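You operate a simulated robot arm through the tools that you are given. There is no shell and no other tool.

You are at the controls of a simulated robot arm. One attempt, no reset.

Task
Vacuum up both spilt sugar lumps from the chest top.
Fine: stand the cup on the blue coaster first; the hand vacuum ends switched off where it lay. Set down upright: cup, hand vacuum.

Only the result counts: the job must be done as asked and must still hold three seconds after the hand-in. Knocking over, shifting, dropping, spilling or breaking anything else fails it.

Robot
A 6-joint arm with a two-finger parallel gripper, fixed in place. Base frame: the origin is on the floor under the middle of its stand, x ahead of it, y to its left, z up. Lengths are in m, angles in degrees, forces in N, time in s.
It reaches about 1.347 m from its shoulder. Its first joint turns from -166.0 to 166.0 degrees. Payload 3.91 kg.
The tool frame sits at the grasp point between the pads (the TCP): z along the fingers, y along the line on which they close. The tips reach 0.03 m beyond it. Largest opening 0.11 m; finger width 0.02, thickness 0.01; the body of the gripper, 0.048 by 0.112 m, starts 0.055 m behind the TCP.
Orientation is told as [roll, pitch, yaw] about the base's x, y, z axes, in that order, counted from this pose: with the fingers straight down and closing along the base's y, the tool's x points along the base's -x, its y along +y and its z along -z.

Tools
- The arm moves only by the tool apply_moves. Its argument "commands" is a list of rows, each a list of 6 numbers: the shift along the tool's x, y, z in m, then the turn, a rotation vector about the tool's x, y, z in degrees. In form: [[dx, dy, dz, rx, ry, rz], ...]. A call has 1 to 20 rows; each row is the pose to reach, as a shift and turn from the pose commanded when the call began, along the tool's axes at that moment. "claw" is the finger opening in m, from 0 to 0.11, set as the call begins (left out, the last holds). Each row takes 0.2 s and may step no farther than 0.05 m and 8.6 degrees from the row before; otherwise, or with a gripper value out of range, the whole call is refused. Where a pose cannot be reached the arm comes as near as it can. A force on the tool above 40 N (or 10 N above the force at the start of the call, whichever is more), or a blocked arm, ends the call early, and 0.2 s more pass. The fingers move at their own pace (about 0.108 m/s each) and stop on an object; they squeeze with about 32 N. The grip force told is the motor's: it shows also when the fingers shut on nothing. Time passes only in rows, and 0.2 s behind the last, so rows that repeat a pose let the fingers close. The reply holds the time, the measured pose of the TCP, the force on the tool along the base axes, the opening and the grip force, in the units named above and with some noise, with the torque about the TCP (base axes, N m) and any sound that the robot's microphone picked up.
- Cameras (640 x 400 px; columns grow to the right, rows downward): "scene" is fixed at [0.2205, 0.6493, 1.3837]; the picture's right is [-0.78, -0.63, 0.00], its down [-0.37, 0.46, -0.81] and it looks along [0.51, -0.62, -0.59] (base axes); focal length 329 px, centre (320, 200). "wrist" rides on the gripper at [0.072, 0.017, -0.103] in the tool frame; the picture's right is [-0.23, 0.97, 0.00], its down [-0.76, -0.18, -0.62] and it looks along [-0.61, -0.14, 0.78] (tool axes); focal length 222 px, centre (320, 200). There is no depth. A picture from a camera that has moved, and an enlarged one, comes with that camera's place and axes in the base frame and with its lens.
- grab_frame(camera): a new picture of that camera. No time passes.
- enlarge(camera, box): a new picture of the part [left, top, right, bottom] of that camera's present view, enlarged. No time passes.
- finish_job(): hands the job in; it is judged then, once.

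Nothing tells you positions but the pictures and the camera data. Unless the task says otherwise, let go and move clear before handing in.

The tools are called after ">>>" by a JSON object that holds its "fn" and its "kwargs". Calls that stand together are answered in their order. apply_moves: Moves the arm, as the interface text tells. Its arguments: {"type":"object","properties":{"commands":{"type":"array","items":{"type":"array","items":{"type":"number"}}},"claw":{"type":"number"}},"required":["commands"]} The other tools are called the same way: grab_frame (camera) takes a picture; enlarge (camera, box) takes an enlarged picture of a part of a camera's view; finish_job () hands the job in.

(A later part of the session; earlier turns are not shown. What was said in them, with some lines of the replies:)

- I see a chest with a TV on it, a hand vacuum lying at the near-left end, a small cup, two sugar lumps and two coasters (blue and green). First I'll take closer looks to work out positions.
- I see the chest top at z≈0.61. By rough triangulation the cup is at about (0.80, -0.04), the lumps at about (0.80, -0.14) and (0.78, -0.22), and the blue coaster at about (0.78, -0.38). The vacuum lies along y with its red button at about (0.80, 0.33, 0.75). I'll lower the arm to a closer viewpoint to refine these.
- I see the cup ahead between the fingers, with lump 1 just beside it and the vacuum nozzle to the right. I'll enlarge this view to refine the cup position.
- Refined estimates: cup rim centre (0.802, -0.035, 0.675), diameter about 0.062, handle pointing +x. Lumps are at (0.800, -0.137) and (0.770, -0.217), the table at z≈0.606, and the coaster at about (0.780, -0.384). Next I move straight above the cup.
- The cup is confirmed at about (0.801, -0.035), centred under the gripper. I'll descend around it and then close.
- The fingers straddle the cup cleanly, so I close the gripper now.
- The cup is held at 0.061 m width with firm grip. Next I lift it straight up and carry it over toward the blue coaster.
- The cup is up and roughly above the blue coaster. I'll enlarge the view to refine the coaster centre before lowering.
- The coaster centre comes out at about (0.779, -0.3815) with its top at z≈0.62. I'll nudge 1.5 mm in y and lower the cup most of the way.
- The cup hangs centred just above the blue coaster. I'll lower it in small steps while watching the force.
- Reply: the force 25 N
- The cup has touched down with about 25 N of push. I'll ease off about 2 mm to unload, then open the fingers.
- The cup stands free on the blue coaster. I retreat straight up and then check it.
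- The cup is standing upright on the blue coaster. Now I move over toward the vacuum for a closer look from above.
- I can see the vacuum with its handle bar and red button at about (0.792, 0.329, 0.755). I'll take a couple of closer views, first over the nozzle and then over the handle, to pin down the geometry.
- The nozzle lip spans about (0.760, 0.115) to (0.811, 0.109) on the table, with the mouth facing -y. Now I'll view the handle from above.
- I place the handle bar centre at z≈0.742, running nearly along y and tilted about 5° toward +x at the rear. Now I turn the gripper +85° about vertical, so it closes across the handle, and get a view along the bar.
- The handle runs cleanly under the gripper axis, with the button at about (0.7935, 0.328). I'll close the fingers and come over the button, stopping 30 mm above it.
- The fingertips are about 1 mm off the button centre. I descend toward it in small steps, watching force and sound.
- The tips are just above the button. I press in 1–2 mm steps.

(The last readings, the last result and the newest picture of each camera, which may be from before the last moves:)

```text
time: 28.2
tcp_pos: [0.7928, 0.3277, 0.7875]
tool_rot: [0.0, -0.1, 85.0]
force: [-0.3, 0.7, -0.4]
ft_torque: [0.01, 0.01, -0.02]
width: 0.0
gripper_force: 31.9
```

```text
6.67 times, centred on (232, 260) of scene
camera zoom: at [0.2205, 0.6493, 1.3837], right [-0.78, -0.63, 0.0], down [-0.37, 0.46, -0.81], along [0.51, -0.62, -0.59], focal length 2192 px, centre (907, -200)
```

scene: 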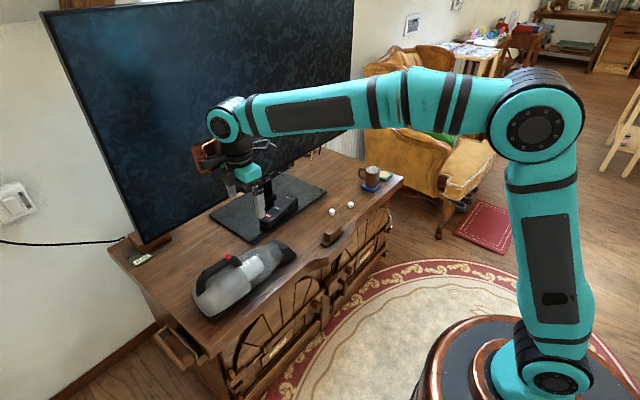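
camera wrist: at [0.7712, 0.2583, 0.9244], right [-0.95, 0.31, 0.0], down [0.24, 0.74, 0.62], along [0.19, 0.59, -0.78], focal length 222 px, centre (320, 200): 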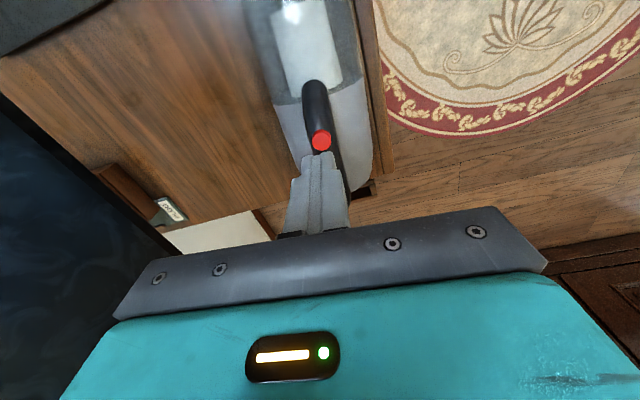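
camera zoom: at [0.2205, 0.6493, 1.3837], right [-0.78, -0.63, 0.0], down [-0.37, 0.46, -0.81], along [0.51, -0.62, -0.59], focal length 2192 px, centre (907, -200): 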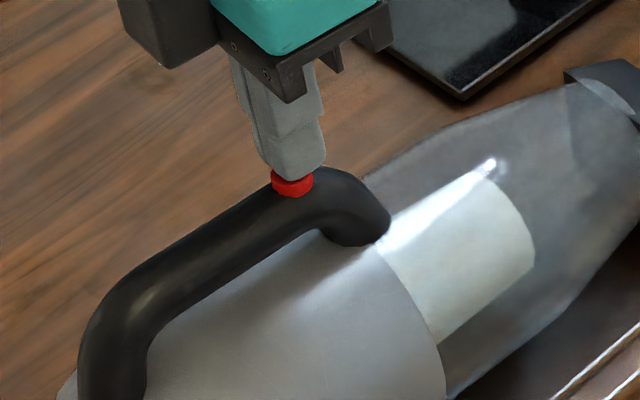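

>>> {"fn": "apply_moves", "kwargs": {"commands": [[0, 0, 0.0015, 0, 0, 0], [0, 0, 0.003, 0, 0, 0], [0, 0, 0.003, 0, 0, 0]]}}

>>> {"fn": "enlarge", "kwargs": {"camera": "scene", "box": [200, 230, 264, 290]}}

```text
time: 29.0
tcp_pos: [0.7927, 0.3284, 0.7853]
tool_rot: [0.1, -0.1, 85.0]
force: [-0.4, 0.0, -0.1]
ft_torque: [-0.03, -0.01, 0.0]
width: 0.0
gripper_force: 31.5
```

```text
6.67 times, centred on (232, 260) of scene
camera zoom: at [0.2205, 0.6493, 1.3837], right [-0.78, -0.63, 0.0], down [-0.37, 0.46, -0.81], along [0.51, -0.62, -0.59], focal length 2192 px, centre (907, -200)
```

zoom: 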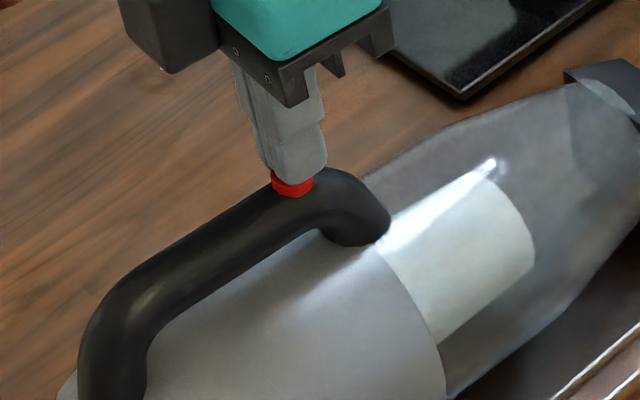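

>>> {"fn": "apply_moves", "kwargs": {"commands": [[0, 0, 0.001, 0, 0, 0], [0, 0, 0.002, 0, 0, 0], [0, 0, 0.002, 0, 0, 0]]}}

```text
time: 29.8
tcp_pos: [0.7933, 0.3281, 0.7841]
tool_rot: [0.1, -0.1, 85.0]
force: [-0.3, 0.5, 2.1]
ft_torque: [0.04, 0.02, 0.0]
width: 0.0001
gripper_force: 32.1
heard: click
```

I heard a click at light contact. I back off and listen for the motor.

>>> {"fn": "apply_moves", "kwargs": {"commands": [[0, 0, -0.004, 0, 0, 0], [0, 0, -0.012, 0, 0, 0], [0, 0, -0.03, 0, 0, 0], [0, 0, -0.05, 0, 0, 0], [0, 0, -0.05, 0, 0, 0]]}}

>>> {"fn": "enlarge", "kwargs": {"camera": "scene", "box": [180, 220, 308, 320]}}

>>> {"fn": "enlarge", "kwargs": {"camera": "scene", "box": [220, 245, 252, 265]}}

```text
time: 31.0
tcp_pos: [0.7928, 0.3271, 0.8318]
tool_rot: [0.1, 0.0, 85.0]
force: [0.3, -0.3, -0.2]
ft_torque: [-0.04, 0.03, 0.04]
width: 0.0002
gripper_force: 32.0
```

```text
4.00 times, centred on (244, 270) of scene
camera zoom: at [0.2205, 0.6493, 1.3837], right [-0.78, -0.63, 0.0], down [-0.37, 0.46, -0.81], along [0.51, -0.62, -0.59], focal length 1315 px, centre (624, -80)
```

zoom: 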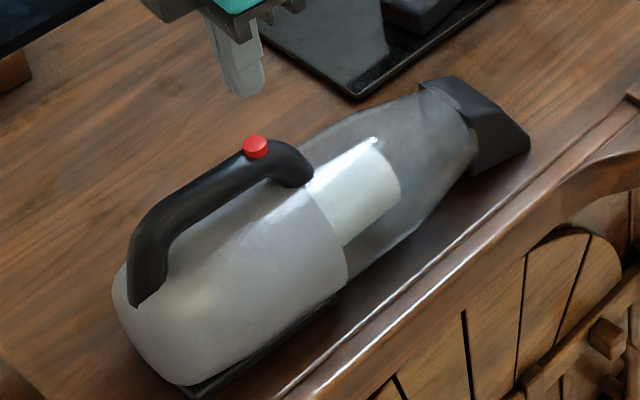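

```text
16.00 times, centred on (236, 255) of scene
camera zoom: at [0.2205, 0.6493, 1.3837], right [-0.78, -0.63, 0.0], down [-0.37, 0.46, -0.81], along [0.51, -0.62, -0.59], focal length 5260 px, centre (1664, -680)
```

zoom: 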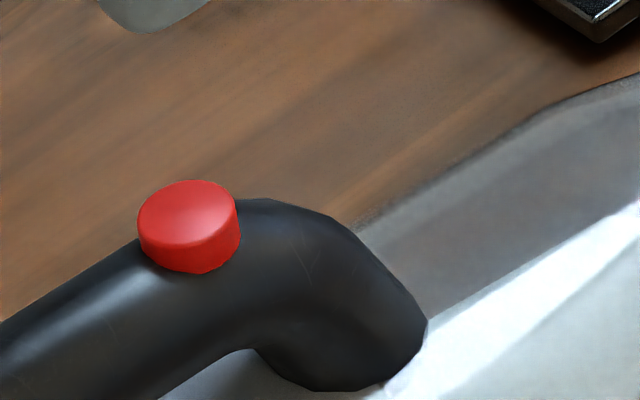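

The click suggests the switch toggled, and the vacuum hasn't moved. Now I open to 0.07 and straddle the handle just behind the button.

>>> {"fn": "apply_moves", "kwargs": {"commands": [[-0.009, 0, 0, 0, 0, 0], [-0.0175, 0, 0, 0, 0, 0], [-0.0175, 0, 0, 0, 0, 0], [-0.0175, 0, 0.02, 0, 0, 0], [-0.0175, 0, 0.04, 0, 0, 0], [-0.0175, 0, 0.05, 0, 0, 0], [-0.0175, 0, 0.05, 0, 0, 0]], "claw": 0.07}}

>>> {"fn": "grab_frame", "kwargs": {"camera": "wrist"}}

>>> {"fn": "enlarge", "kwargs": {"camera": "scene", "box": [180, 210, 276, 290]}}

```text
time: 32.6
tcp_pos: [0.7948, 0.3445, 0.7822]
tool_rot: [0.0, 0.0, 85.0]
force: [-0.4, 0.6, 0.3]
ft_torque: [0.04, 0.02, -0.01]
width: 0.0698
gripper_force: 0.1
```

```text
taken
camera wrist: at [0.7719, 0.2746, 0.886], right [-0.95, 0.31, 0.0], down [0.24, 0.74, 0.62], along [0.19, 0.59, -0.78], focal length 222 px, centre (320, 200)
```

wrist: 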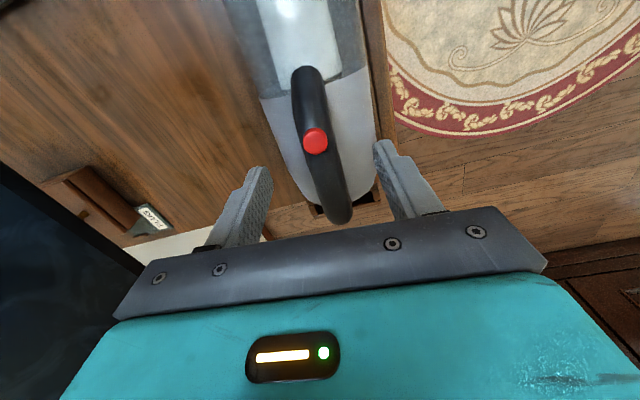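

```text
5.00 times, centred on (228, 250) of scene
camera zoom: at [0.2205, 0.6493, 1.3837], right [-0.78, -0.63, 0.0], down [-0.37, 0.46, -0.81], along [0.51, -0.62, -0.59], focal length 1644 px, centre (780, -50)
```

zoom: 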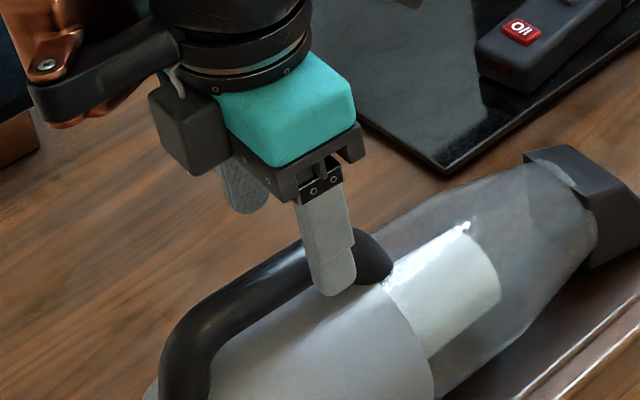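

The fingers straddle the bar. I lower the last 32 mm so the tips end just below the bar.

>>> {"fn": "apply_moves", "kwargs": {"commands": [[0, 0, 0.012, 0, 0, 0], [0, 0, 0.022, 0, 0, 0], [0, 0, 0.032, 0, 0, 0], [0, 0, 0.032, 0, 0, 0]]}}

>>> {"fn": "grab_frame", "kwargs": {"camera": "wrist"}}

>>> {"fn": "enlarge", "kwargs": {"camera": "scene", "box": [190, 220, 270, 290]}}

```text
time: 33.6
tcp_pos: [0.7946, 0.3458, 0.7496]
tool_rot: [0.0, 0.0, 85.0]
force: [0.3, 0.4, -0.3]
ft_torque: [0.02, 0.03, -0.02]
width: 0.07
gripper_force: 0.1
```

```text
taken
camera wrist: at [0.7712, 0.2745, 0.8538], right [-0.95, 0.31, 0.0], down [0.24, 0.74, 0.62], along [0.19, 0.59, -0.78], focal length 222 px, centre (320, 200)
```

wrist: 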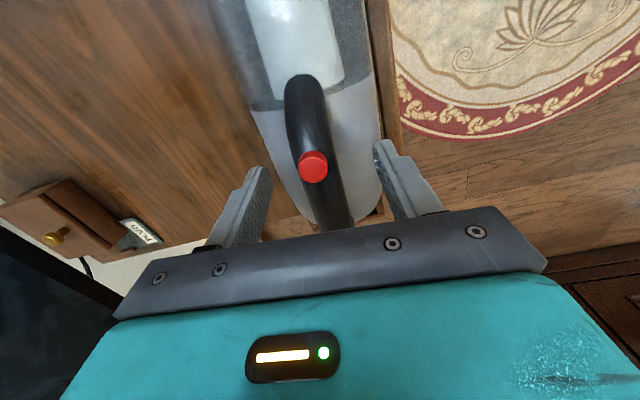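

```text
5.71 times, centred on (230, 255) of scene
camera zoom: at [0.2205, 0.6493, 1.3837], right [-0.78, -0.63, 0.0], down [-0.37, 0.46, -0.81], along [0.51, -0.62, -0.59], focal length 1879 px, centre (834, -114)
```

zoom: 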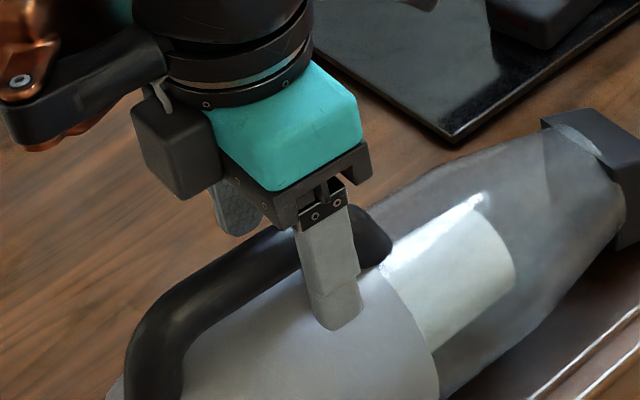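

The handle is centred between the fingers. I close and check the width.

>>> {"fn": "apply_moves", "kwargs": {"commands": [[0, 0, 0, 0, 0, 0], [0, 0, 0, 0, 0, 0], [0, 0, 0, 0, 0, 0], [0, 0, 0, 0, 0, 0]], "claw": 0.0}}

>>> {"fn": "grab_frame", "kwargs": {"camera": "wrist"}}

>>> {"fn": "enlarge", "kwargs": {"camera": "scene", "box": [180, 220, 308, 320]}}

```text
time: 34.6
tcp_pos: [0.7957, 0.3463, 0.7502]
tool_rot: [0.1, 0.0, 84.9]
force: [3.5, -2.0, 0.2]
ft_torque: [-0.25, -0.2, 0.17]
width: 0.0248
gripper_force: 31.7
```

```text
taken
camera wrist: at [0.7715, 0.2743, 0.8538], right [-0.95, 0.31, 0.0], down [0.24, 0.74, 0.62], along [0.19, 0.59, -0.78], focal length 222 px, centre (320, 200)
```

wrist: 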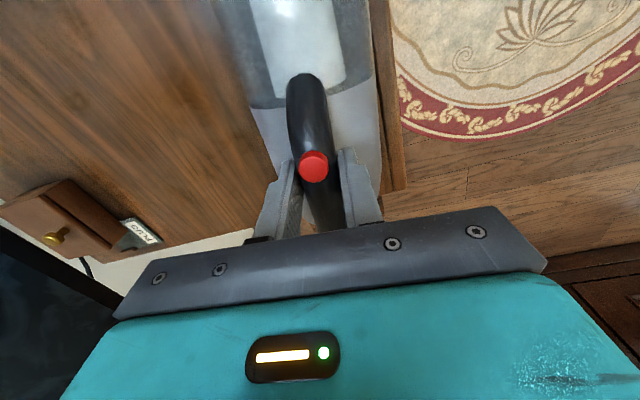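

```text
4.00 times, centred on (244, 270) of scene
camera zoom: at [0.2205, 0.6493, 1.3837], right [-0.78, -0.63, 0.0], down [-0.37, 0.46, -0.81], along [0.51, -0.62, -0.59], focal length 1315 px, centre (624, -80)
```

zoom: 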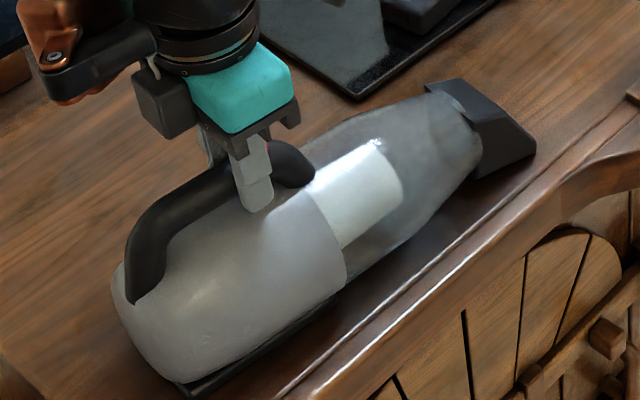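

The handle is gripped at 0.025 m width; closing nudged the nozzle about 5 mm in yaw, which I'll correct on return. I lift slightly to check weight and balance.

>>> {"fn": "apply_moves", "kwargs": {"commands": [[0, 0, -0.004, 0, 0, 0], [0, 0, -0.008, 0, 0, 0], [0, 0, -0.012, 0, 0, 0], [0, 0, -0.012, 0, 0, 0], [0, 0, -0.012, 0, 0, 0]]}}

>>> {"fn": "enlarge", "kwargs": {"camera": "scene", "box": [180, 220, 308, 320]}}

>>> {"fn": "grab_frame", "kwargs": {"camera": "wrist"}}

```text
time: 35.8
tcp_pos: [0.7958, 0.3447, 0.7622]
tool_rot: [-0.1, 0.1, 85.0]
force: [0.2, -0.2, -10.7]
ft_torque: [0.41, -0.03, -0.02]
width: 0.0252
gripper_force: 32.2
```

```text
4.00 times, centred on (244, 270) of scene
camera zoom: at [0.2205, 0.6493, 1.3837], right [-0.78, -0.63, 0.0], down [-0.37, 0.46, -0.81], along [0.51, -0.62, -0.59], focal length 1315 px, centre (624, -80)
```

zoom: 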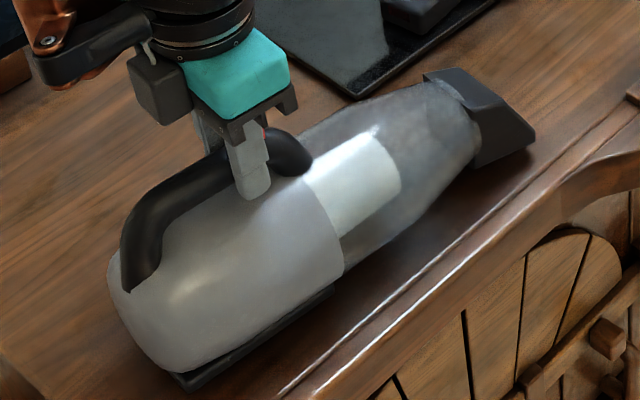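

```text
taken
camera wrist: at [0.7719, 0.2744, 0.8653], right [-0.95, 0.31, 0.0], down [0.24, 0.74, 0.62], along [0.19, 0.59, -0.78], focal length 222 px, centre (320, 200)
```

wrist: 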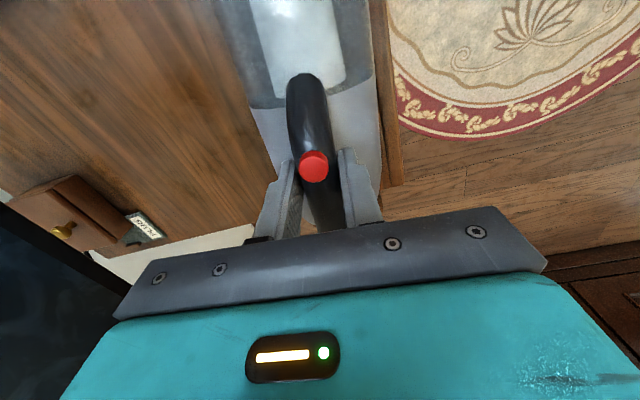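

The vacuum weighs about 11 N, hangs level and holds firm. I'll carry it low along the table until its mouth is about 35 mm short of the first lump.

>>> {"fn": "apply_moves", "kwargs": {"commands": [[0.01, -0.002, -0.003, 0, 0, 0], [0.03, -0.006, -0.003, 0, 0, 0], [0.052, -0.01, -0.003, 0, 0, 0], [0.075, -0.014, -0.003, 0, 0, 0], [0.098, -0.018, -0.003, 0, 0, 0], [0.121, -0.022, -0.003, 0, 0, 0], [0.144, -0.027, -0.003, 0, 0, 0], [0.167, -0.031, -0.003, 0, 0, 0], [0.187, -0.035, -0.003, 0, 0, 0], [0.2, -0.037, -0.003, 0, 0, 0], [0.2025, -0.0375, -0.003, 0, 0, 0], [0.2025, -0.0375, -0.003, 0, 0, 0]]}}

>>> {"fn": "grab_frame", "kwargs": {"camera": "scene"}}

>>> {"fn": "enlarge", "kwargs": {"camera": "scene", "box": [240, 170, 368, 270]}}

>>> {"fn": "grab_frame", "kwargs": {"camera": "wrist"}}

```text
time: 38.4
tcp_pos: [0.8137, 0.1393, 0.7653]
tool_rot: [-0.1, -0.1, 85.0]
force: [1.1, -0.1, -10.3]
ft_torque: [0.44, -0.03, 0.03]
width: 0.0248
gripper_force: 32.0
```

```text
taken
```

scene: 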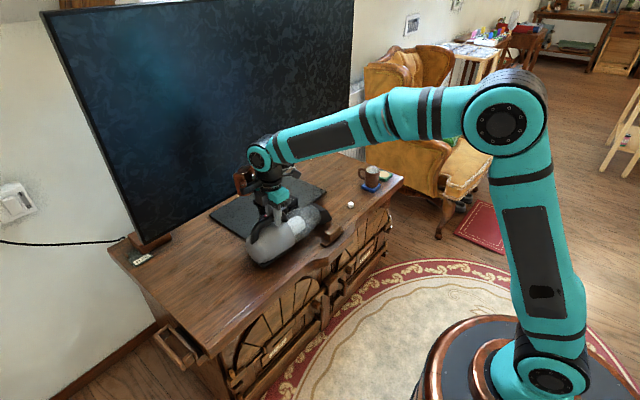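

```text
4.00 times, centred on (304, 220) of scene
camera zoom: at [0.2205, 0.6493, 1.3837], right [-0.78, -0.63, 0.0], down [-0.37, 0.46, -0.81], along [0.51, -0.62, -0.59], focal length 1315 px, centre (384, 120)
```

zoom: 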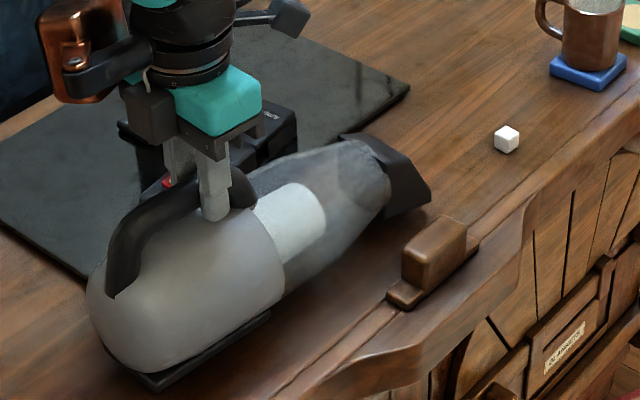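

```text
taken
camera wrist: at [0.7917, 0.0693, 0.869], right [-0.95, 0.31, 0.0], down [0.24, 0.74, 0.62], along [0.19, 0.59, -0.78], focal length 222 px, centre (320, 200)
```

wrist: 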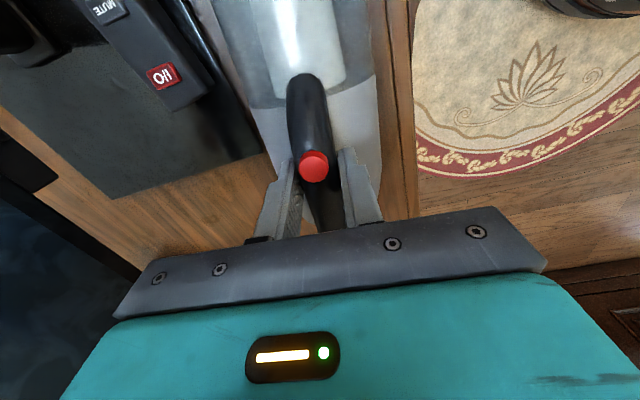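

>>> {"fn": "enlarge", "kwargs": {"camera": "scene", "box": [300, 190, 364, 240]}}

>>> {"fn": "enlarge", "kwargs": {"camera": "scene", "box": [270, 200, 334, 250]}}

>>> {"fn": "enlarge", "kwargs": {"camera": "wrist", "box": [180, 0, 440, 160]}}

```text
8.00 times, centred on (332, 215) of scene
camera zoom: at [0.2205, 0.6493, 1.3837], right [-0.78, -0.63, 0.0], down [-0.37, 0.46, -0.81], along [0.51, -0.62, -0.59], focal length 2630 px, centre (224, 80)
```

zoom: 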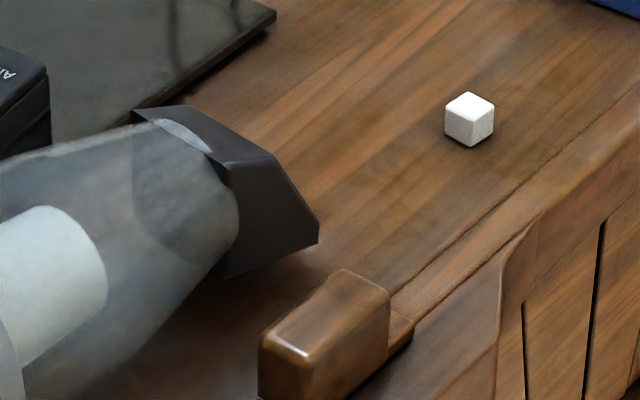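

```text
8.00 times, centred on (302, 225) of scene
camera zoom: at [0.2205, 0.6493, 1.3837], right [-0.78, -0.63, 0.0], down [-0.37, 0.46, -0.81], along [0.51, -0.62, -0.59], focal length 2630 px, centre (464, 0)
```

zoom: 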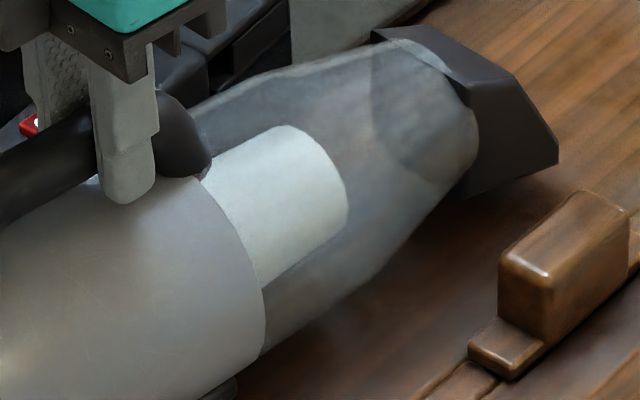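

```text
2.46 times, centred on (310, 80) of wrist
camera zoom: at [0.7917, 0.0693, 0.869], right [-0.95, 0.31, 0.0], down [0.24, 0.74, 0.62], along [0.19, 0.59, -0.78], focal length 547 px, centre (345, 495)
```

zoom: 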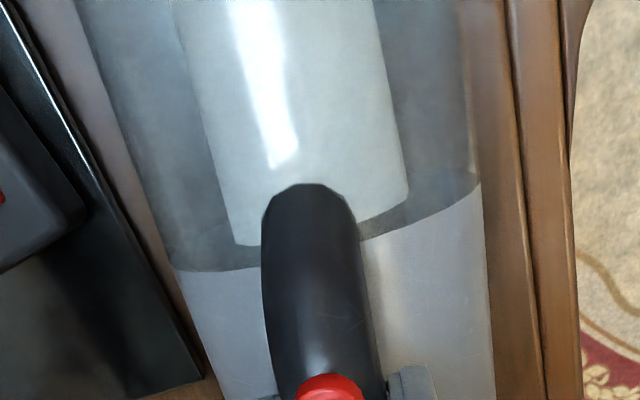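

Lump 1 has vanished from its spot as the mouth came within about 4 cm, so the vacuum is on and working. Next I steer, with a small yaw to keep clear of the raised block on the front edge, toward lump 2.

>>> {"fn": "apply_moves", "kwargs": {"commands": [[0.008, -0.0006, 0, 0, 0, 0.7], [0.02, -0.0014, 0, 0, 0, 1.7], [0.034, -0.0024, 0, 0, 0, 2.9], [0.047, -0.0033, 0, 0, 0, 4.0], [0.056, -0.0039, 0, 0, 0, 4.8], [0.0589, -0.0041, 0, 0, 0, 5.0], [0.0589, -0.0041, 0, 0, 0, 5.0]]}}

>>> {"fn": "enlarge", "kwargs": {"camera": "scene", "box": [270, 180, 398, 260]}}

```text
time: 40.0
tcp_pos: [0.8131, 0.0806, 0.7648]
tool_rot: [0.0, 0.0, 80.0]
force: [0.2, 0.5, -10.7]
ft_torque: [0.42, -0.09, -0.01]
width: 0.0247
gripper_force: 32.2
```

```text
5.00 times, centred on (334, 220) of scene
camera zoom: at [0.2205, 0.6493, 1.3837], right [-0.78, -0.63, 0.0], down [-0.37, 0.46, -0.81], along [0.51, -0.62, -0.59], focal length 1644 px, centre (250, 100)
```

zoom: 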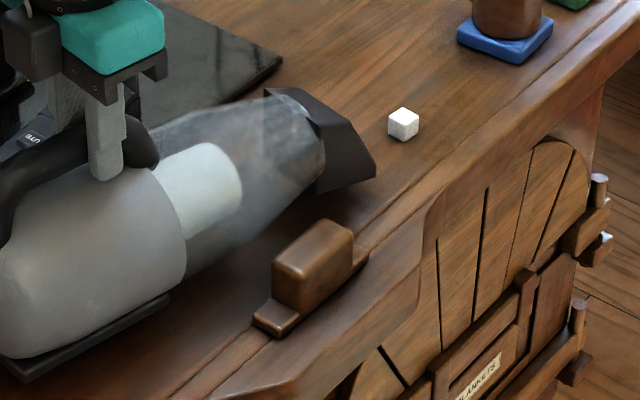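

Lump 2 is still ahead, and the body clears the front block. I edge forward about 24 mm.

>>> {"fn": "apply_moves", "kwargs": {"commands": [[0.008, -0.0004, 0, 0, 0, 0], [0.016, -0.0008, 0, 0, 0, 0], [0.0238, -0.0011, 0, 0, 0, 0], [0.0238, -0.0011, 0, 0, 0, 0]]}}

>>> {"fn": "enlarge", "kwargs": {"camera": "scene", "box": [270, 180, 398, 260]}}

```text
time: 41.0
tcp_pos: [0.8119, 0.0579, 0.7651]
tool_rot: [0.1, 0.0, 80.1]
force: [-0.3, 0.8, -11.0]
ft_torque: [0.43, -0.07, -0.01]
width: 0.0249
gripper_force: 32.1
```

```text
5.00 times, centred on (334, 220) of scene
camera zoom: at [0.2205, 0.6493, 1.3837], right [-0.78, -0.63, 0.0], down [-0.37, 0.46, -0.81], along [0.51, -0.62, -0.59], focal length 1644 px, centre (250, 100)
```

zoom: 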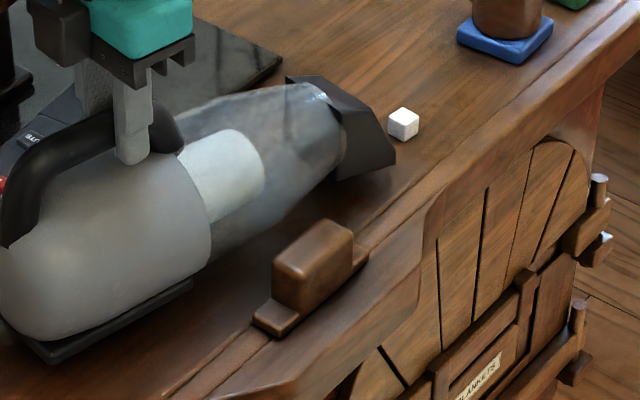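

The mouth is about 4 cm short of lump 2. I keep edging forward in small steps.

>>> {"fn": "apply_moves", "kwargs": {"commands": [[0.005, 0, 0, 0, 0, 0], [0.01, 0, 0, 0, 0, 0], [0.01, 0, 0, 0, 0, 0]]}}

>>> {"fn": "enlarge", "kwargs": {"camera": "scene", "box": [270, 180, 398, 260]}}

```text
time: 41.8
tcp_pos: [0.8094, 0.0482, 0.7643]
tool_rot: [0.1, 0.0, 80.0]
force: [-0.8, -0.3, -11.0]
ft_torque: [0.4, -0.07, 0.01]
width: 0.0248
gripper_force: 31.6
```

```text
5.00 times, centred on (334, 220) of scene
camera zoom: at [0.2205, 0.6493, 1.3837], right [-0.78, -0.63, 0.0], down [-0.37, 0.46, -0.81], along [0.51, -0.62, -0.59], focal length 1644 px, centre (250, 100)
```

zoom: 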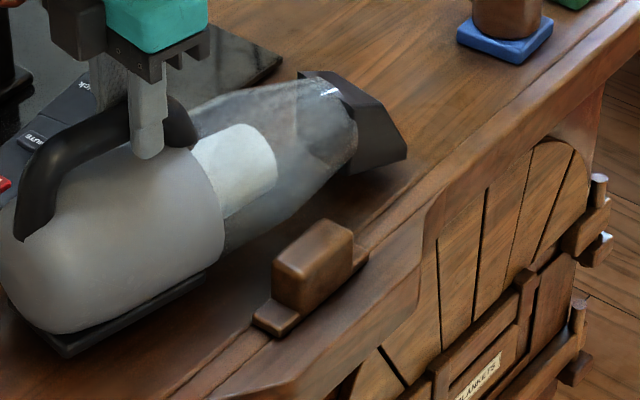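

Lump 2 has vanished too. I take a closer look before backing out along the same path.

>>> {"fn": "enlarge", "kwargs": {"camera": "scene", "box": [318, 185, 382, 225]}}

>>> {"fn": "apply_moves", "kwargs": {"commands": [[-0.008, 0.0003, 0, 0, 0, 0], [-0.02, 0.0007, 0, 0, 0, 0], [-0.0338, 0.0011, 0, 0, 0, 0], [-0.0338, 0.0011, 0, 0, 0, 0]]}}

>>> {"fn": "enlarge", "kwargs": {"camera": "scene", "box": [270, 180, 398, 260]}}

```text
10.00 times, centred on (350, 205) of scene
camera zoom: at [0.2205, 0.6493, 1.3837], right [-0.78, -0.63, 0.0], down [-0.37, 0.46, -0.81], along [0.51, -0.62, -0.59], focal length 3288 px, centre (20, 150)
```

zoom: 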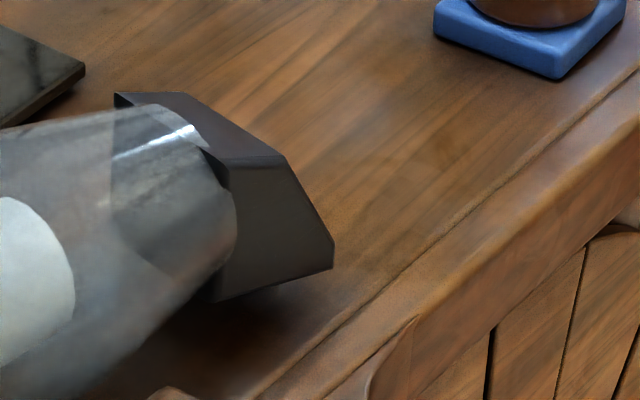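

```text
time: 42.8
tcp_pos: [0.8132, 0.0816, 0.7664]
tool_rot: [0.0, 0.0, 79.8]
force: [0.1, -1.0, -11.1]
ft_torque: [0.4, -0.09, -0.01]
width: 0.0246
gripper_force: 31.7
```

```text
5.00 times, centred on (334, 220) of scene
camera zoom: at [0.2205, 0.6493, 1.3837], right [-0.78, -0.63, 0.0], down [-0.37, 0.46, -0.81], along [0.51, -0.62, -0.59], focal length 1644 px, centre (250, 100)
```

zoom: 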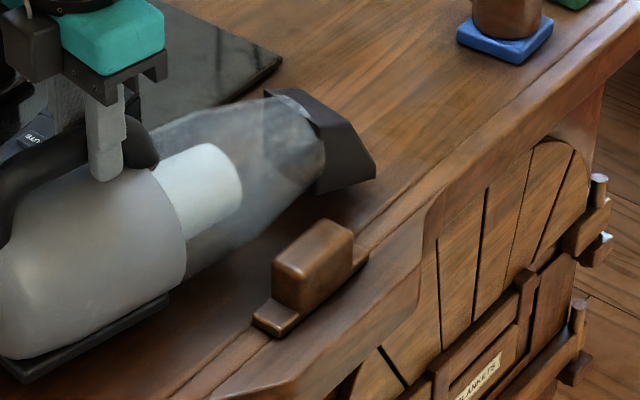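

Both lumps are gone from the chest top. I reverse the path to bring the vacuum back over where it lay.

>>> {"fn": "apply_moves", "kwargs": {"commands": [[-0.008, 0.0012, 0, 0, 0, -0.7], [-0.02, 0.0031, 0, 0, 0, -1.7], [-0.034, 0.0053, 0, 0, 0, -2.9], [-0.047, 0.0074, 0, 0, 0, -4.0], [-0.056, 0.0088, 0, 0, 0, -4.8], [-0.0583, 0.0092, 0, 0, 0, -5.0], [-0.0583, 0.0092, 0, 0, 0, -5.0]]}}

```text
time: 44.4
tcp_pos: [0.8149, 0.1408, 0.7661]
tool_rot: [0.1, 0.0, 85.0]
force: [-0.2, -0.4, -10.6]
ft_torque: [0.39, -0.04, 0.01]
width: 0.0249
gripper_force: 31.6
```

>>> {"fn": "apply_moves", "kwargs": {"commands": [[-0.01, 0.002, 0, 0, 0, 0], [-0.03, 0.0055, 0, 0, 0, -0.2], [-0.052, 0.0095, 0, 0, 0, -0.3], [-0.075, 0.0137, 0, 0, 0, -0.5], [-0.098, 0.0179, 0, 0, 0, -0.6], [-0.121, 0.0221, 0, 0, 0, -0.8], [-0.144, 0.0263, 0, 0, 0, -0.9], [-0.167, 0.0305, 0, 0, 0, -1.1], [-0.187, 0.0341, 0, 0, 0, -1.2], [-0.2, 0.0365, 0, 0, 0, -1.3], [-0.2035, 0.0371, 0, 0, 0, -1.3], [-0.2035, 0.0371, 0, 0, 0, -1.3]]}}

>>> {"fn": "enlarge", "kwargs": {"camera": "scene", "box": [180, 220, 308, 320]}}

>>> {"fn": "grab_frame", "kwargs": {"camera": "scene"}}

```text
time: 47.0
tcp_pos: [0.7953, 0.3466, 0.7653]
tool_rot: [-0.1, 0.1, 86.3]
force: [0.0, 0.5, -11.3]
ft_torque: [0.4, -0.04, 0.02]
width: 0.0249
gripper_force: 31.6
```

```text
4.00 times, centred on (244, 270) of scene
camera zoom: at [0.2205, 0.6493, 1.3837], right [-0.78, -0.63, 0.0], down [-0.37, 0.46, -0.81], along [0.51, -0.62, -0.59], focal length 1315 px, centre (624, -80)
```

zoom: 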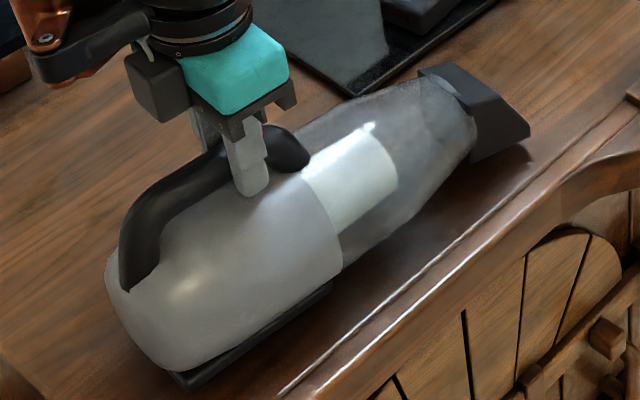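

```text
taken
```

scene: 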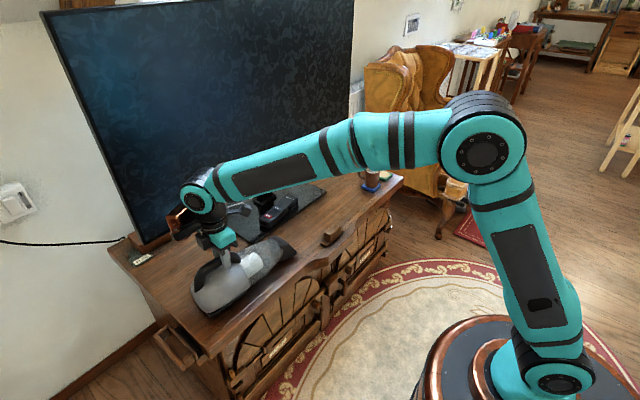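

The vacuum hovers right above its original spot. I lower it gently while watching the force.

>>> {"fn": "apply_moves", "kwargs": {"commands": [[0, 0, 0.004, 0, 0, 0], [0, 0, 0.008, 0, 0, 0], [0, 0, 0.011, 0, 0, 0], [0, 0, 0.0125, 0, 0, 0], [0, 0, 0.0125, 0, 0, 0]]}}

>>> {"fn": "enlarge", "kwargs": {"camera": "scene", "box": [180, 220, 308, 320]}}

```text
time: 48.2
tcp_pos: [0.7946, 0.3456, 0.7528]
tool_rot: [0.1, 0.2, 86.3]
force: [0.5, -0.7, -11.0]
ft_torque: [0.4, -0.02, 0.0]
width: 0.0248
gripper_force: 31.5
```

```text
4.00 times, centred on (244, 270) of scene
camera zoom: at [0.2205, 0.6493, 1.3837], right [-0.78, -0.63, 0.0], down [-0.37, 0.46, -0.81], along [0.51, -0.62, -0.59], focal length 1315 px, centre (624, -80)
```

zoom: 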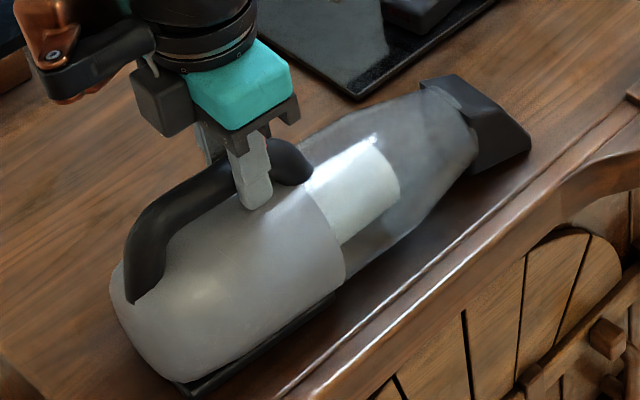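

>>> {"fn": "apply_moves", "kwargs": {"commands": [[0, 0, 0.001, 0, 0, 0], [0, 0, 0.002, 0, 0, 0], [0, 0, 0.0025, 0, 0, 0], [0, 0, 0.0025, 0, 0, 0]]}}

>>> {"fn": "enlarge", "kwargs": {"camera": "scene", "box": [180, 220, 308, 320]}}

```text
time: 49.2
tcp_pos: [0.795, 0.3466, 0.7504]
tool_rot: [-0.1, 0.1, 86.4]
force: [0.5, -2.4, 1.4]
ft_torque: [-0.98, 0.07, 0.03]
width: 0.025
gripper_force: 32.1
```

```text
4.00 times, centred on (244, 270) of scene
camera zoom: at [0.2205, 0.6493, 1.3837], right [-0.78, -0.63, 0.0], down [-0.37, 0.46, -0.81], along [0.51, -0.62, -0.59], focal length 1315 px, centre (624, -80)
```

zoom: 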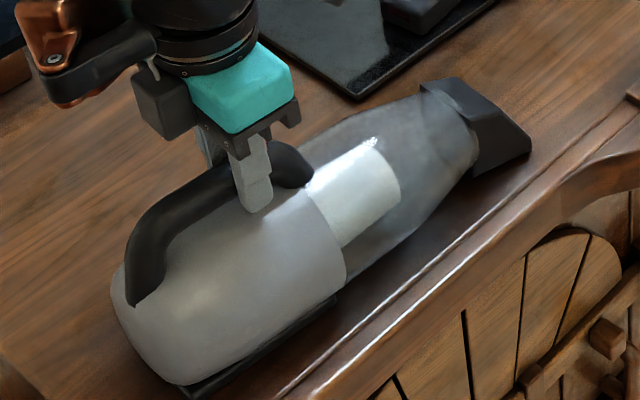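

The vacuum's weight now rests on the chest. I open the fingers to release the handle.

>>> {"fn": "apply_moves", "kwargs": {"commands": [[0, 0, 0, 0, 0, 0], [0, 0, 0, 0, 0, 0], [0, 0, 0, 0, 0, 0]], "claw": 0.07}}

>>> {"fn": "apply_moves", "kwargs": {"commands": [[0, 0, -0.01, 0, 0, 0], [0, 0, -0.03, 0, 0, 0], [0, 0, -0.055, 0, 0, 0], [0, 0, -0.082, 0, 0, 0], [0, 0, -0.082, 0, 0, 0]]}}

>>> {"fn": "enlarge", "kwargs": {"camera": "scene", "box": [180, 220, 308, 320]}}

>>> {"fn": "grab_frame", "kwargs": {"camera": "wrist"}}

```text
time: 50.0
tcp_pos: [0.7951, 0.3458, 0.7495]
tool_rot: [0.0, 0.0, 86.3]
force: [0.5, -0.9, 0.1]
ft_torque: [0.03, 0.04, 0.0]
width: 0.0698
gripper_force: 0.0
```

```text
time: 51.2
tcp_pos: [0.7949, 0.3466, 0.8326]
tool_rot: [0.1, 0.0, 86.4]
force: [0.0, -0.3, 0.3]
ft_torque: [0.0, -0.03, -0.01]
width: 0.0699
gripper_force: 0.1
```

```text
4.00 times, centred on (244, 270) of scene
camera zoom: at [0.2205, 0.6493, 1.3837], right [-0.78, -0.63, 0.0], down [-0.37, 0.46, -0.81], along [0.51, -0.62, -0.59], focal length 1315 px, centre (624, -80)
```

zoom: 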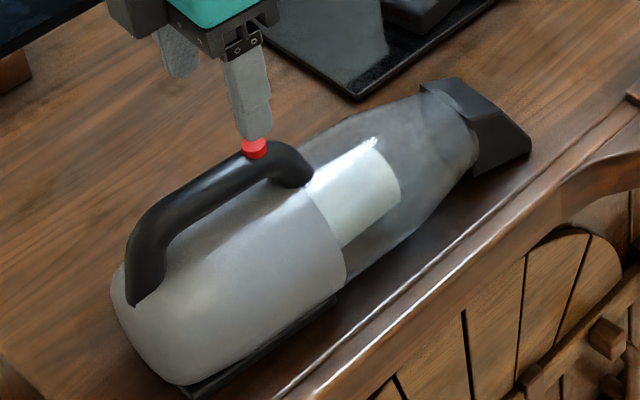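

```text
taken
camera wrist: at [0.7735, 0.2747, 0.9352], right [-0.96, 0.29, 0.0], down [0.23, 0.75, 0.62], along [0.18, 0.6, -0.78], focal length 222 px, centre (320, 200)
```

wrist: 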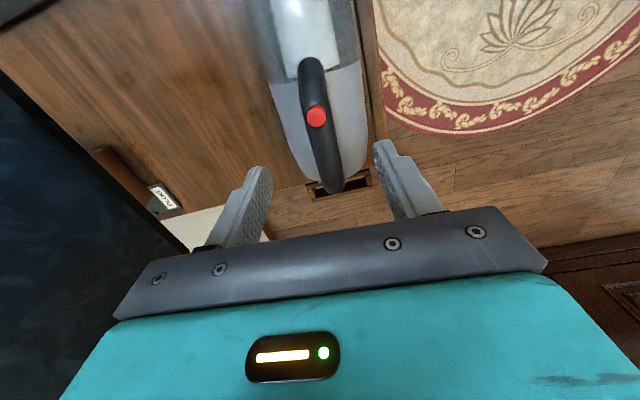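

The vacuum is back within 1–2 mm of where it lay, upright. Now I close the fingers, go over the button again and approach it to switch off.

>>> {"fn": "apply_moves", "kwargs": {"commands": [[0.008, 0.0001, 0, 0, 0, 0], [0.0166, 0.0002, 0, 0, 0, 0], [0.0166, 0.0002, 0, 0, 0, 0], [0.0166, 0.0002, 0.02, 0, 0, 0], [0.0166, 0.0002, 0.035, 0, 0, 0], [0.0166, 0.0002, 0.044, 0, 0, 0], [0.0166, 0.0002, 0.044, 0, 0, 0]], "claw": 0.0}}

>>> {"fn": "enlarge", "kwargs": {"camera": "scene", "box": [200, 230, 264, 290]}}

>>> {"fn": "grab_frame", "kwargs": {"camera": "wrist"}}

```text
time: 52.8
tcp_pos: [0.7942, 0.3302, 0.7878]
tool_rot: [0.0, 0.0, 86.3]
force: [0.2, 0.6, 0.2]
ft_torque: [0.02, 0.0, -0.02]
width: 0.0
gripper_force: 31.9
```

```text
6.67 times, centred on (232, 260) of scene
camera zoom: at [0.2205, 0.6493, 1.3837], right [-0.78, -0.63, 0.0], down [-0.37, 0.46, -0.81], along [0.51, -0.62, -0.59], focal length 2192 px, centre (907, -200)
```

zoom: 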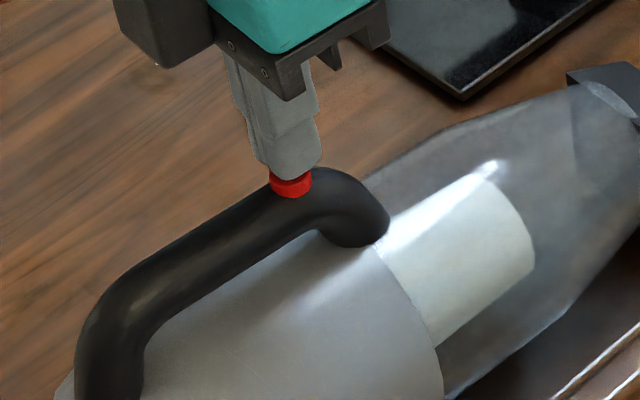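

```text
taken
camera wrist: at [0.7723, 0.2581, 0.8912], right [-0.96, 0.29, 0.0], down [0.23, 0.75, 0.62], along [0.18, 0.6, -0.78], focal length 222 px, centre (320, 200)
```

wrist: 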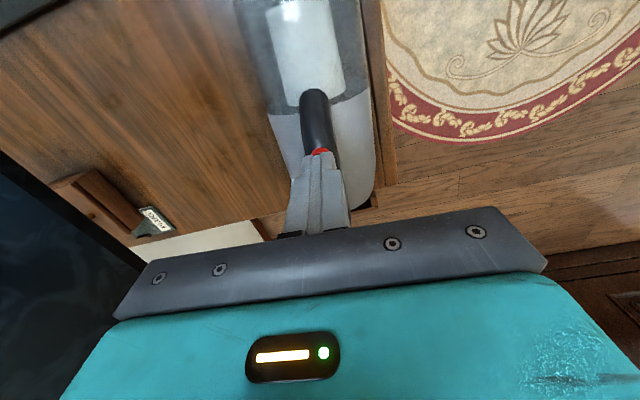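

The tips are over the button. I press in millimetre steps, stopping at the first click.

>>> {"fn": "apply_moves", "kwargs": {"commands": [[0, 0, 0.0015, 0, 0, 0], [0, 0, 0.003, 0, 0, 0], [0, 0, 0.003, 0, 0, 0]]}}

```text
time: 53.6
tcp_pos: [0.7939, 0.329, 0.7835]
tool_rot: [0.0, 0.0, 86.3]
force: [0.0, 0.1, -0.1]
ft_torque: [-0.02, 0.01, -0.01]
width: 0.0
gripper_force: 31.5
```

>>> {"fn": "apply_moves", "kwargs": {"commands": [[0, 0, 0.001, 0, 0, 0], [0, 0, 0.001, 0, 0, 0]]}}

```text
time: 54.2
tcp_pos: [0.7945, 0.3292, 0.7839]
tool_rot: [0.1, 0.0, 86.3]
force: [-0.8, -0.3, 1.1]
ft_torque: [0.07, 0.0, 0.02]
width: 0.0
gripper_force: 32.2
```

>>> {"fn": "apply_moves", "kwargs": {"commands": [[0, 0, 0.0007, 0, 0, 0], [0, 0, 0.0007, 0, 0, 0]]}}

```text
time: 54.8
tcp_pos: [0.7941, 0.3289, 0.7837]
tool_rot: [0.0, 0.0, 86.2]
force: [0.0, 0.6, 2.6]
ft_torque: [0.0, -0.01, 0.01]
width: 0.0002
gripper_force: 31.6
heard: click
```

A single click was heard, so the vacuum is switched off. I lift straight away from it.

>>> {"fn": "apply_moves", "kwargs": {"commands": [[0, 0, -0.004, 0, 0, 0], [0, 0, -0.015, 0, 0, 0], [0, 0, -0.04, 0, 0, 0], [0, 0, -0.08, 0, 0, 0], [0, 0, -0.12, 0, 0, 0], [0, 0, -0.16, 0, 0, 0], [0, 0, -0.16, 0, 0, 0]]}}

>>> {"fn": "enlarge", "kwargs": {"camera": "scene", "box": [180, 220, 308, 320]}}

>>> {"fn": "grab_frame", "kwargs": {"camera": "scene"}}

>>> {"fn": "grab_frame", "kwargs": {"camera": "wrist"}}

```text
time: 56.4
tcp_pos: [0.7945, 0.328, 0.9445]
tool_rot: [0.0, -0.1, 86.3]
force: [-0.3, 0.0, 0.3]
ft_torque: [-0.02, 0.03, 0.01]
width: 0.0
gripper_force: 31.8
```

```text
4.00 times, centred on (244, 270) of scene
camera zoom: at [0.2205, 0.6493, 1.3837], right [-0.78, -0.63, 0.0], down [-0.37, 0.46, -0.81], along [0.51, -0.62, -0.59], focal length 1315 px, centre (624, -80)
```

zoom: 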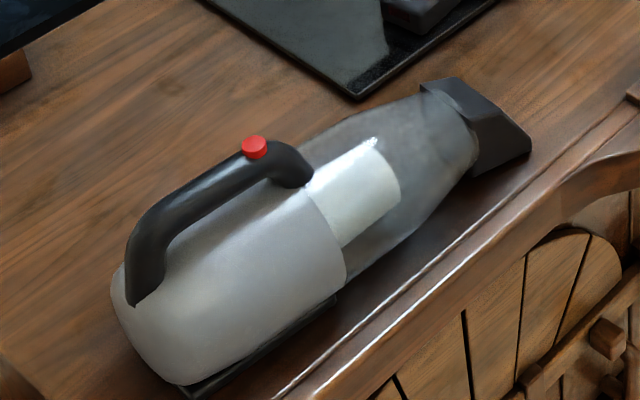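

```text
taken
```

scene: 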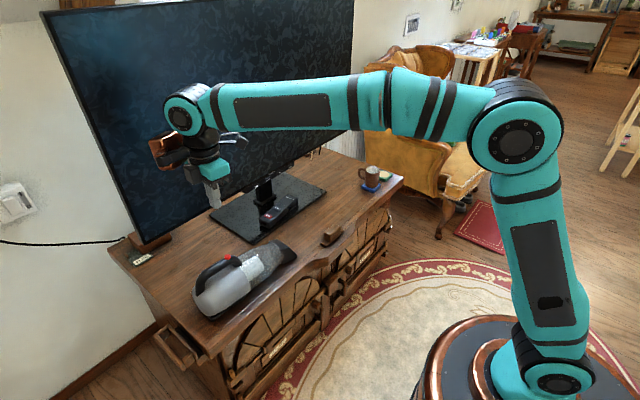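

```text
taken
camera wrist: at [0.7734, 0.2574, 1.0478], right [-0.96, 0.29, 0.0], down [0.23, 0.75, 0.62], along [0.18, 0.6, -0.78], focal length 222 px, centre (320, 200)
```

wrist: 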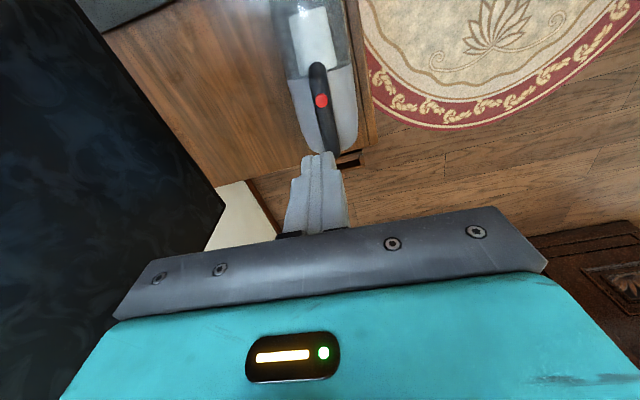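

The vacuum lies in its original place, and the arm is clear. I check the cup, the coaster and the chest top once more.

>>> {"fn": "enlarge", "kwargs": {"camera": "scene", "box": [280, 150, 408, 250]}}

>>> {"fn": "enlarge", "kwargs": {"camera": "scene", "box": [350, 160, 398, 190]}}

>>> {"fn": "enlarge", "kwargs": {"camera": "scene", "box": [220, 245, 252, 265]}}

>>> {"fn": "apply_moves", "kwargs": {"commands": [[0.002, 0.03, -0.01, 0, 0, 0], [0.004, 0.07, -0.03, 0, 0, 0], [0.006, 0.11, -0.05, 0, 0, 0], [0.008, 0.15, -0.07, 0, 0, 0], [0.008, 0.15, -0.07, 0, 0, 0]]}}

```text
4.00 times, centred on (344, 200) of scene
camera zoom: at [0.2205, 0.6493, 1.3837], right [-0.78, -0.63, 0.0], down [-0.37, 0.46, -0.81], along [0.51, -0.62, -0.59], focal length 1315 px, centre (224, 200)
```

zoom: 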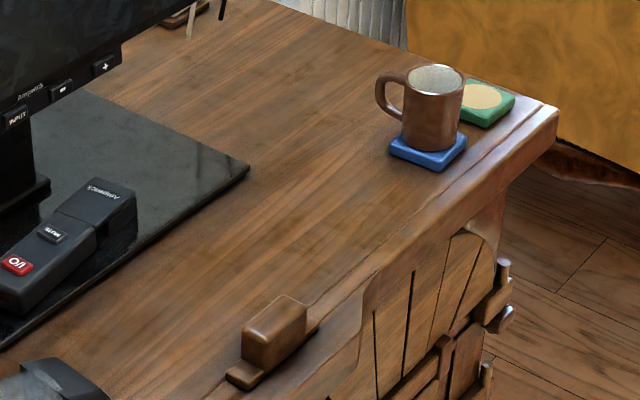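

```text
13.33 times, centred on (374, 175) of scene
camera zoom: at [0.2205, 0.6493, 1.3837], right [-0.78, -0.63, 0.0], down [-0.37, 0.46, -0.81], along [0.51, -0.62, -0.59], focal length 4384 px, centre (-400, 533)
```

zoom: 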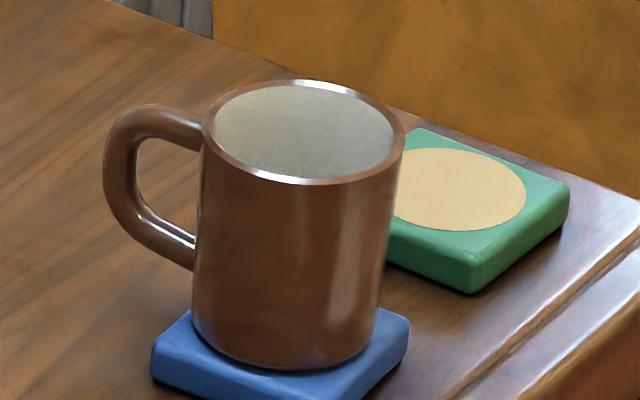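

```text
16.00 times, centred on (236, 255) of scene
camera zoom: at [0.2205, 0.6493, 1.3837], right [-0.78, -0.63, 0.0], down [-0.37, 0.46, -0.81], along [0.51, -0.62, -0.59], focal length 5260 px, centre (1664, -680)
```

zoom: 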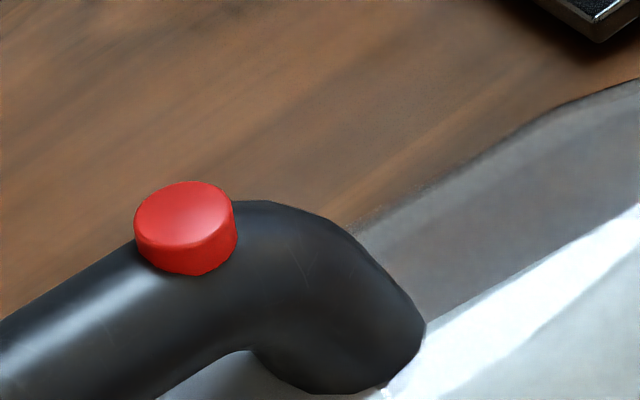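

```text
time: 57.6
tcp_pos: [0.6446, 0.3313, 1.0136]
tool_rot: [0.0, 0.0, 86.3]
force: [-0.3, -0.2, -0.5]
ft_torque: [0.04, 0.02, -0.02]
width: 0.0
gripper_force: 32.5
```

Both lumps are gone from the chest top and the cup stands upright on the blue coaster. The vacuum lies within a millimetre or two of its original place, clicked off, and the arm is clear, so I hand in the job.

>>> {"fn": "finish_job", "kwargs": {}}

```text
The job is handed in.
```

The job is handed in, and I believe every part of it was met. No result has come back.

- **Cup:** it was moved first and stands upright, centred on the blue coaster.
- **Sugar lumps:** both are gone from the chest top. Each one disappeared as the vacuum's mouth came within about 4 cm.
- **Hand vacuum:** it is upright within about 1–2 mm of where it lay.
- **Switch:** I went by sound. I heard one click when pressing it on and one when pressing it off. No motor noise was ever reported, but the lumps being sucked up shows it was on in between.
- **Everything else:** I saw nothing else knocked or shifted, and the arm was pulled clear before handing in.
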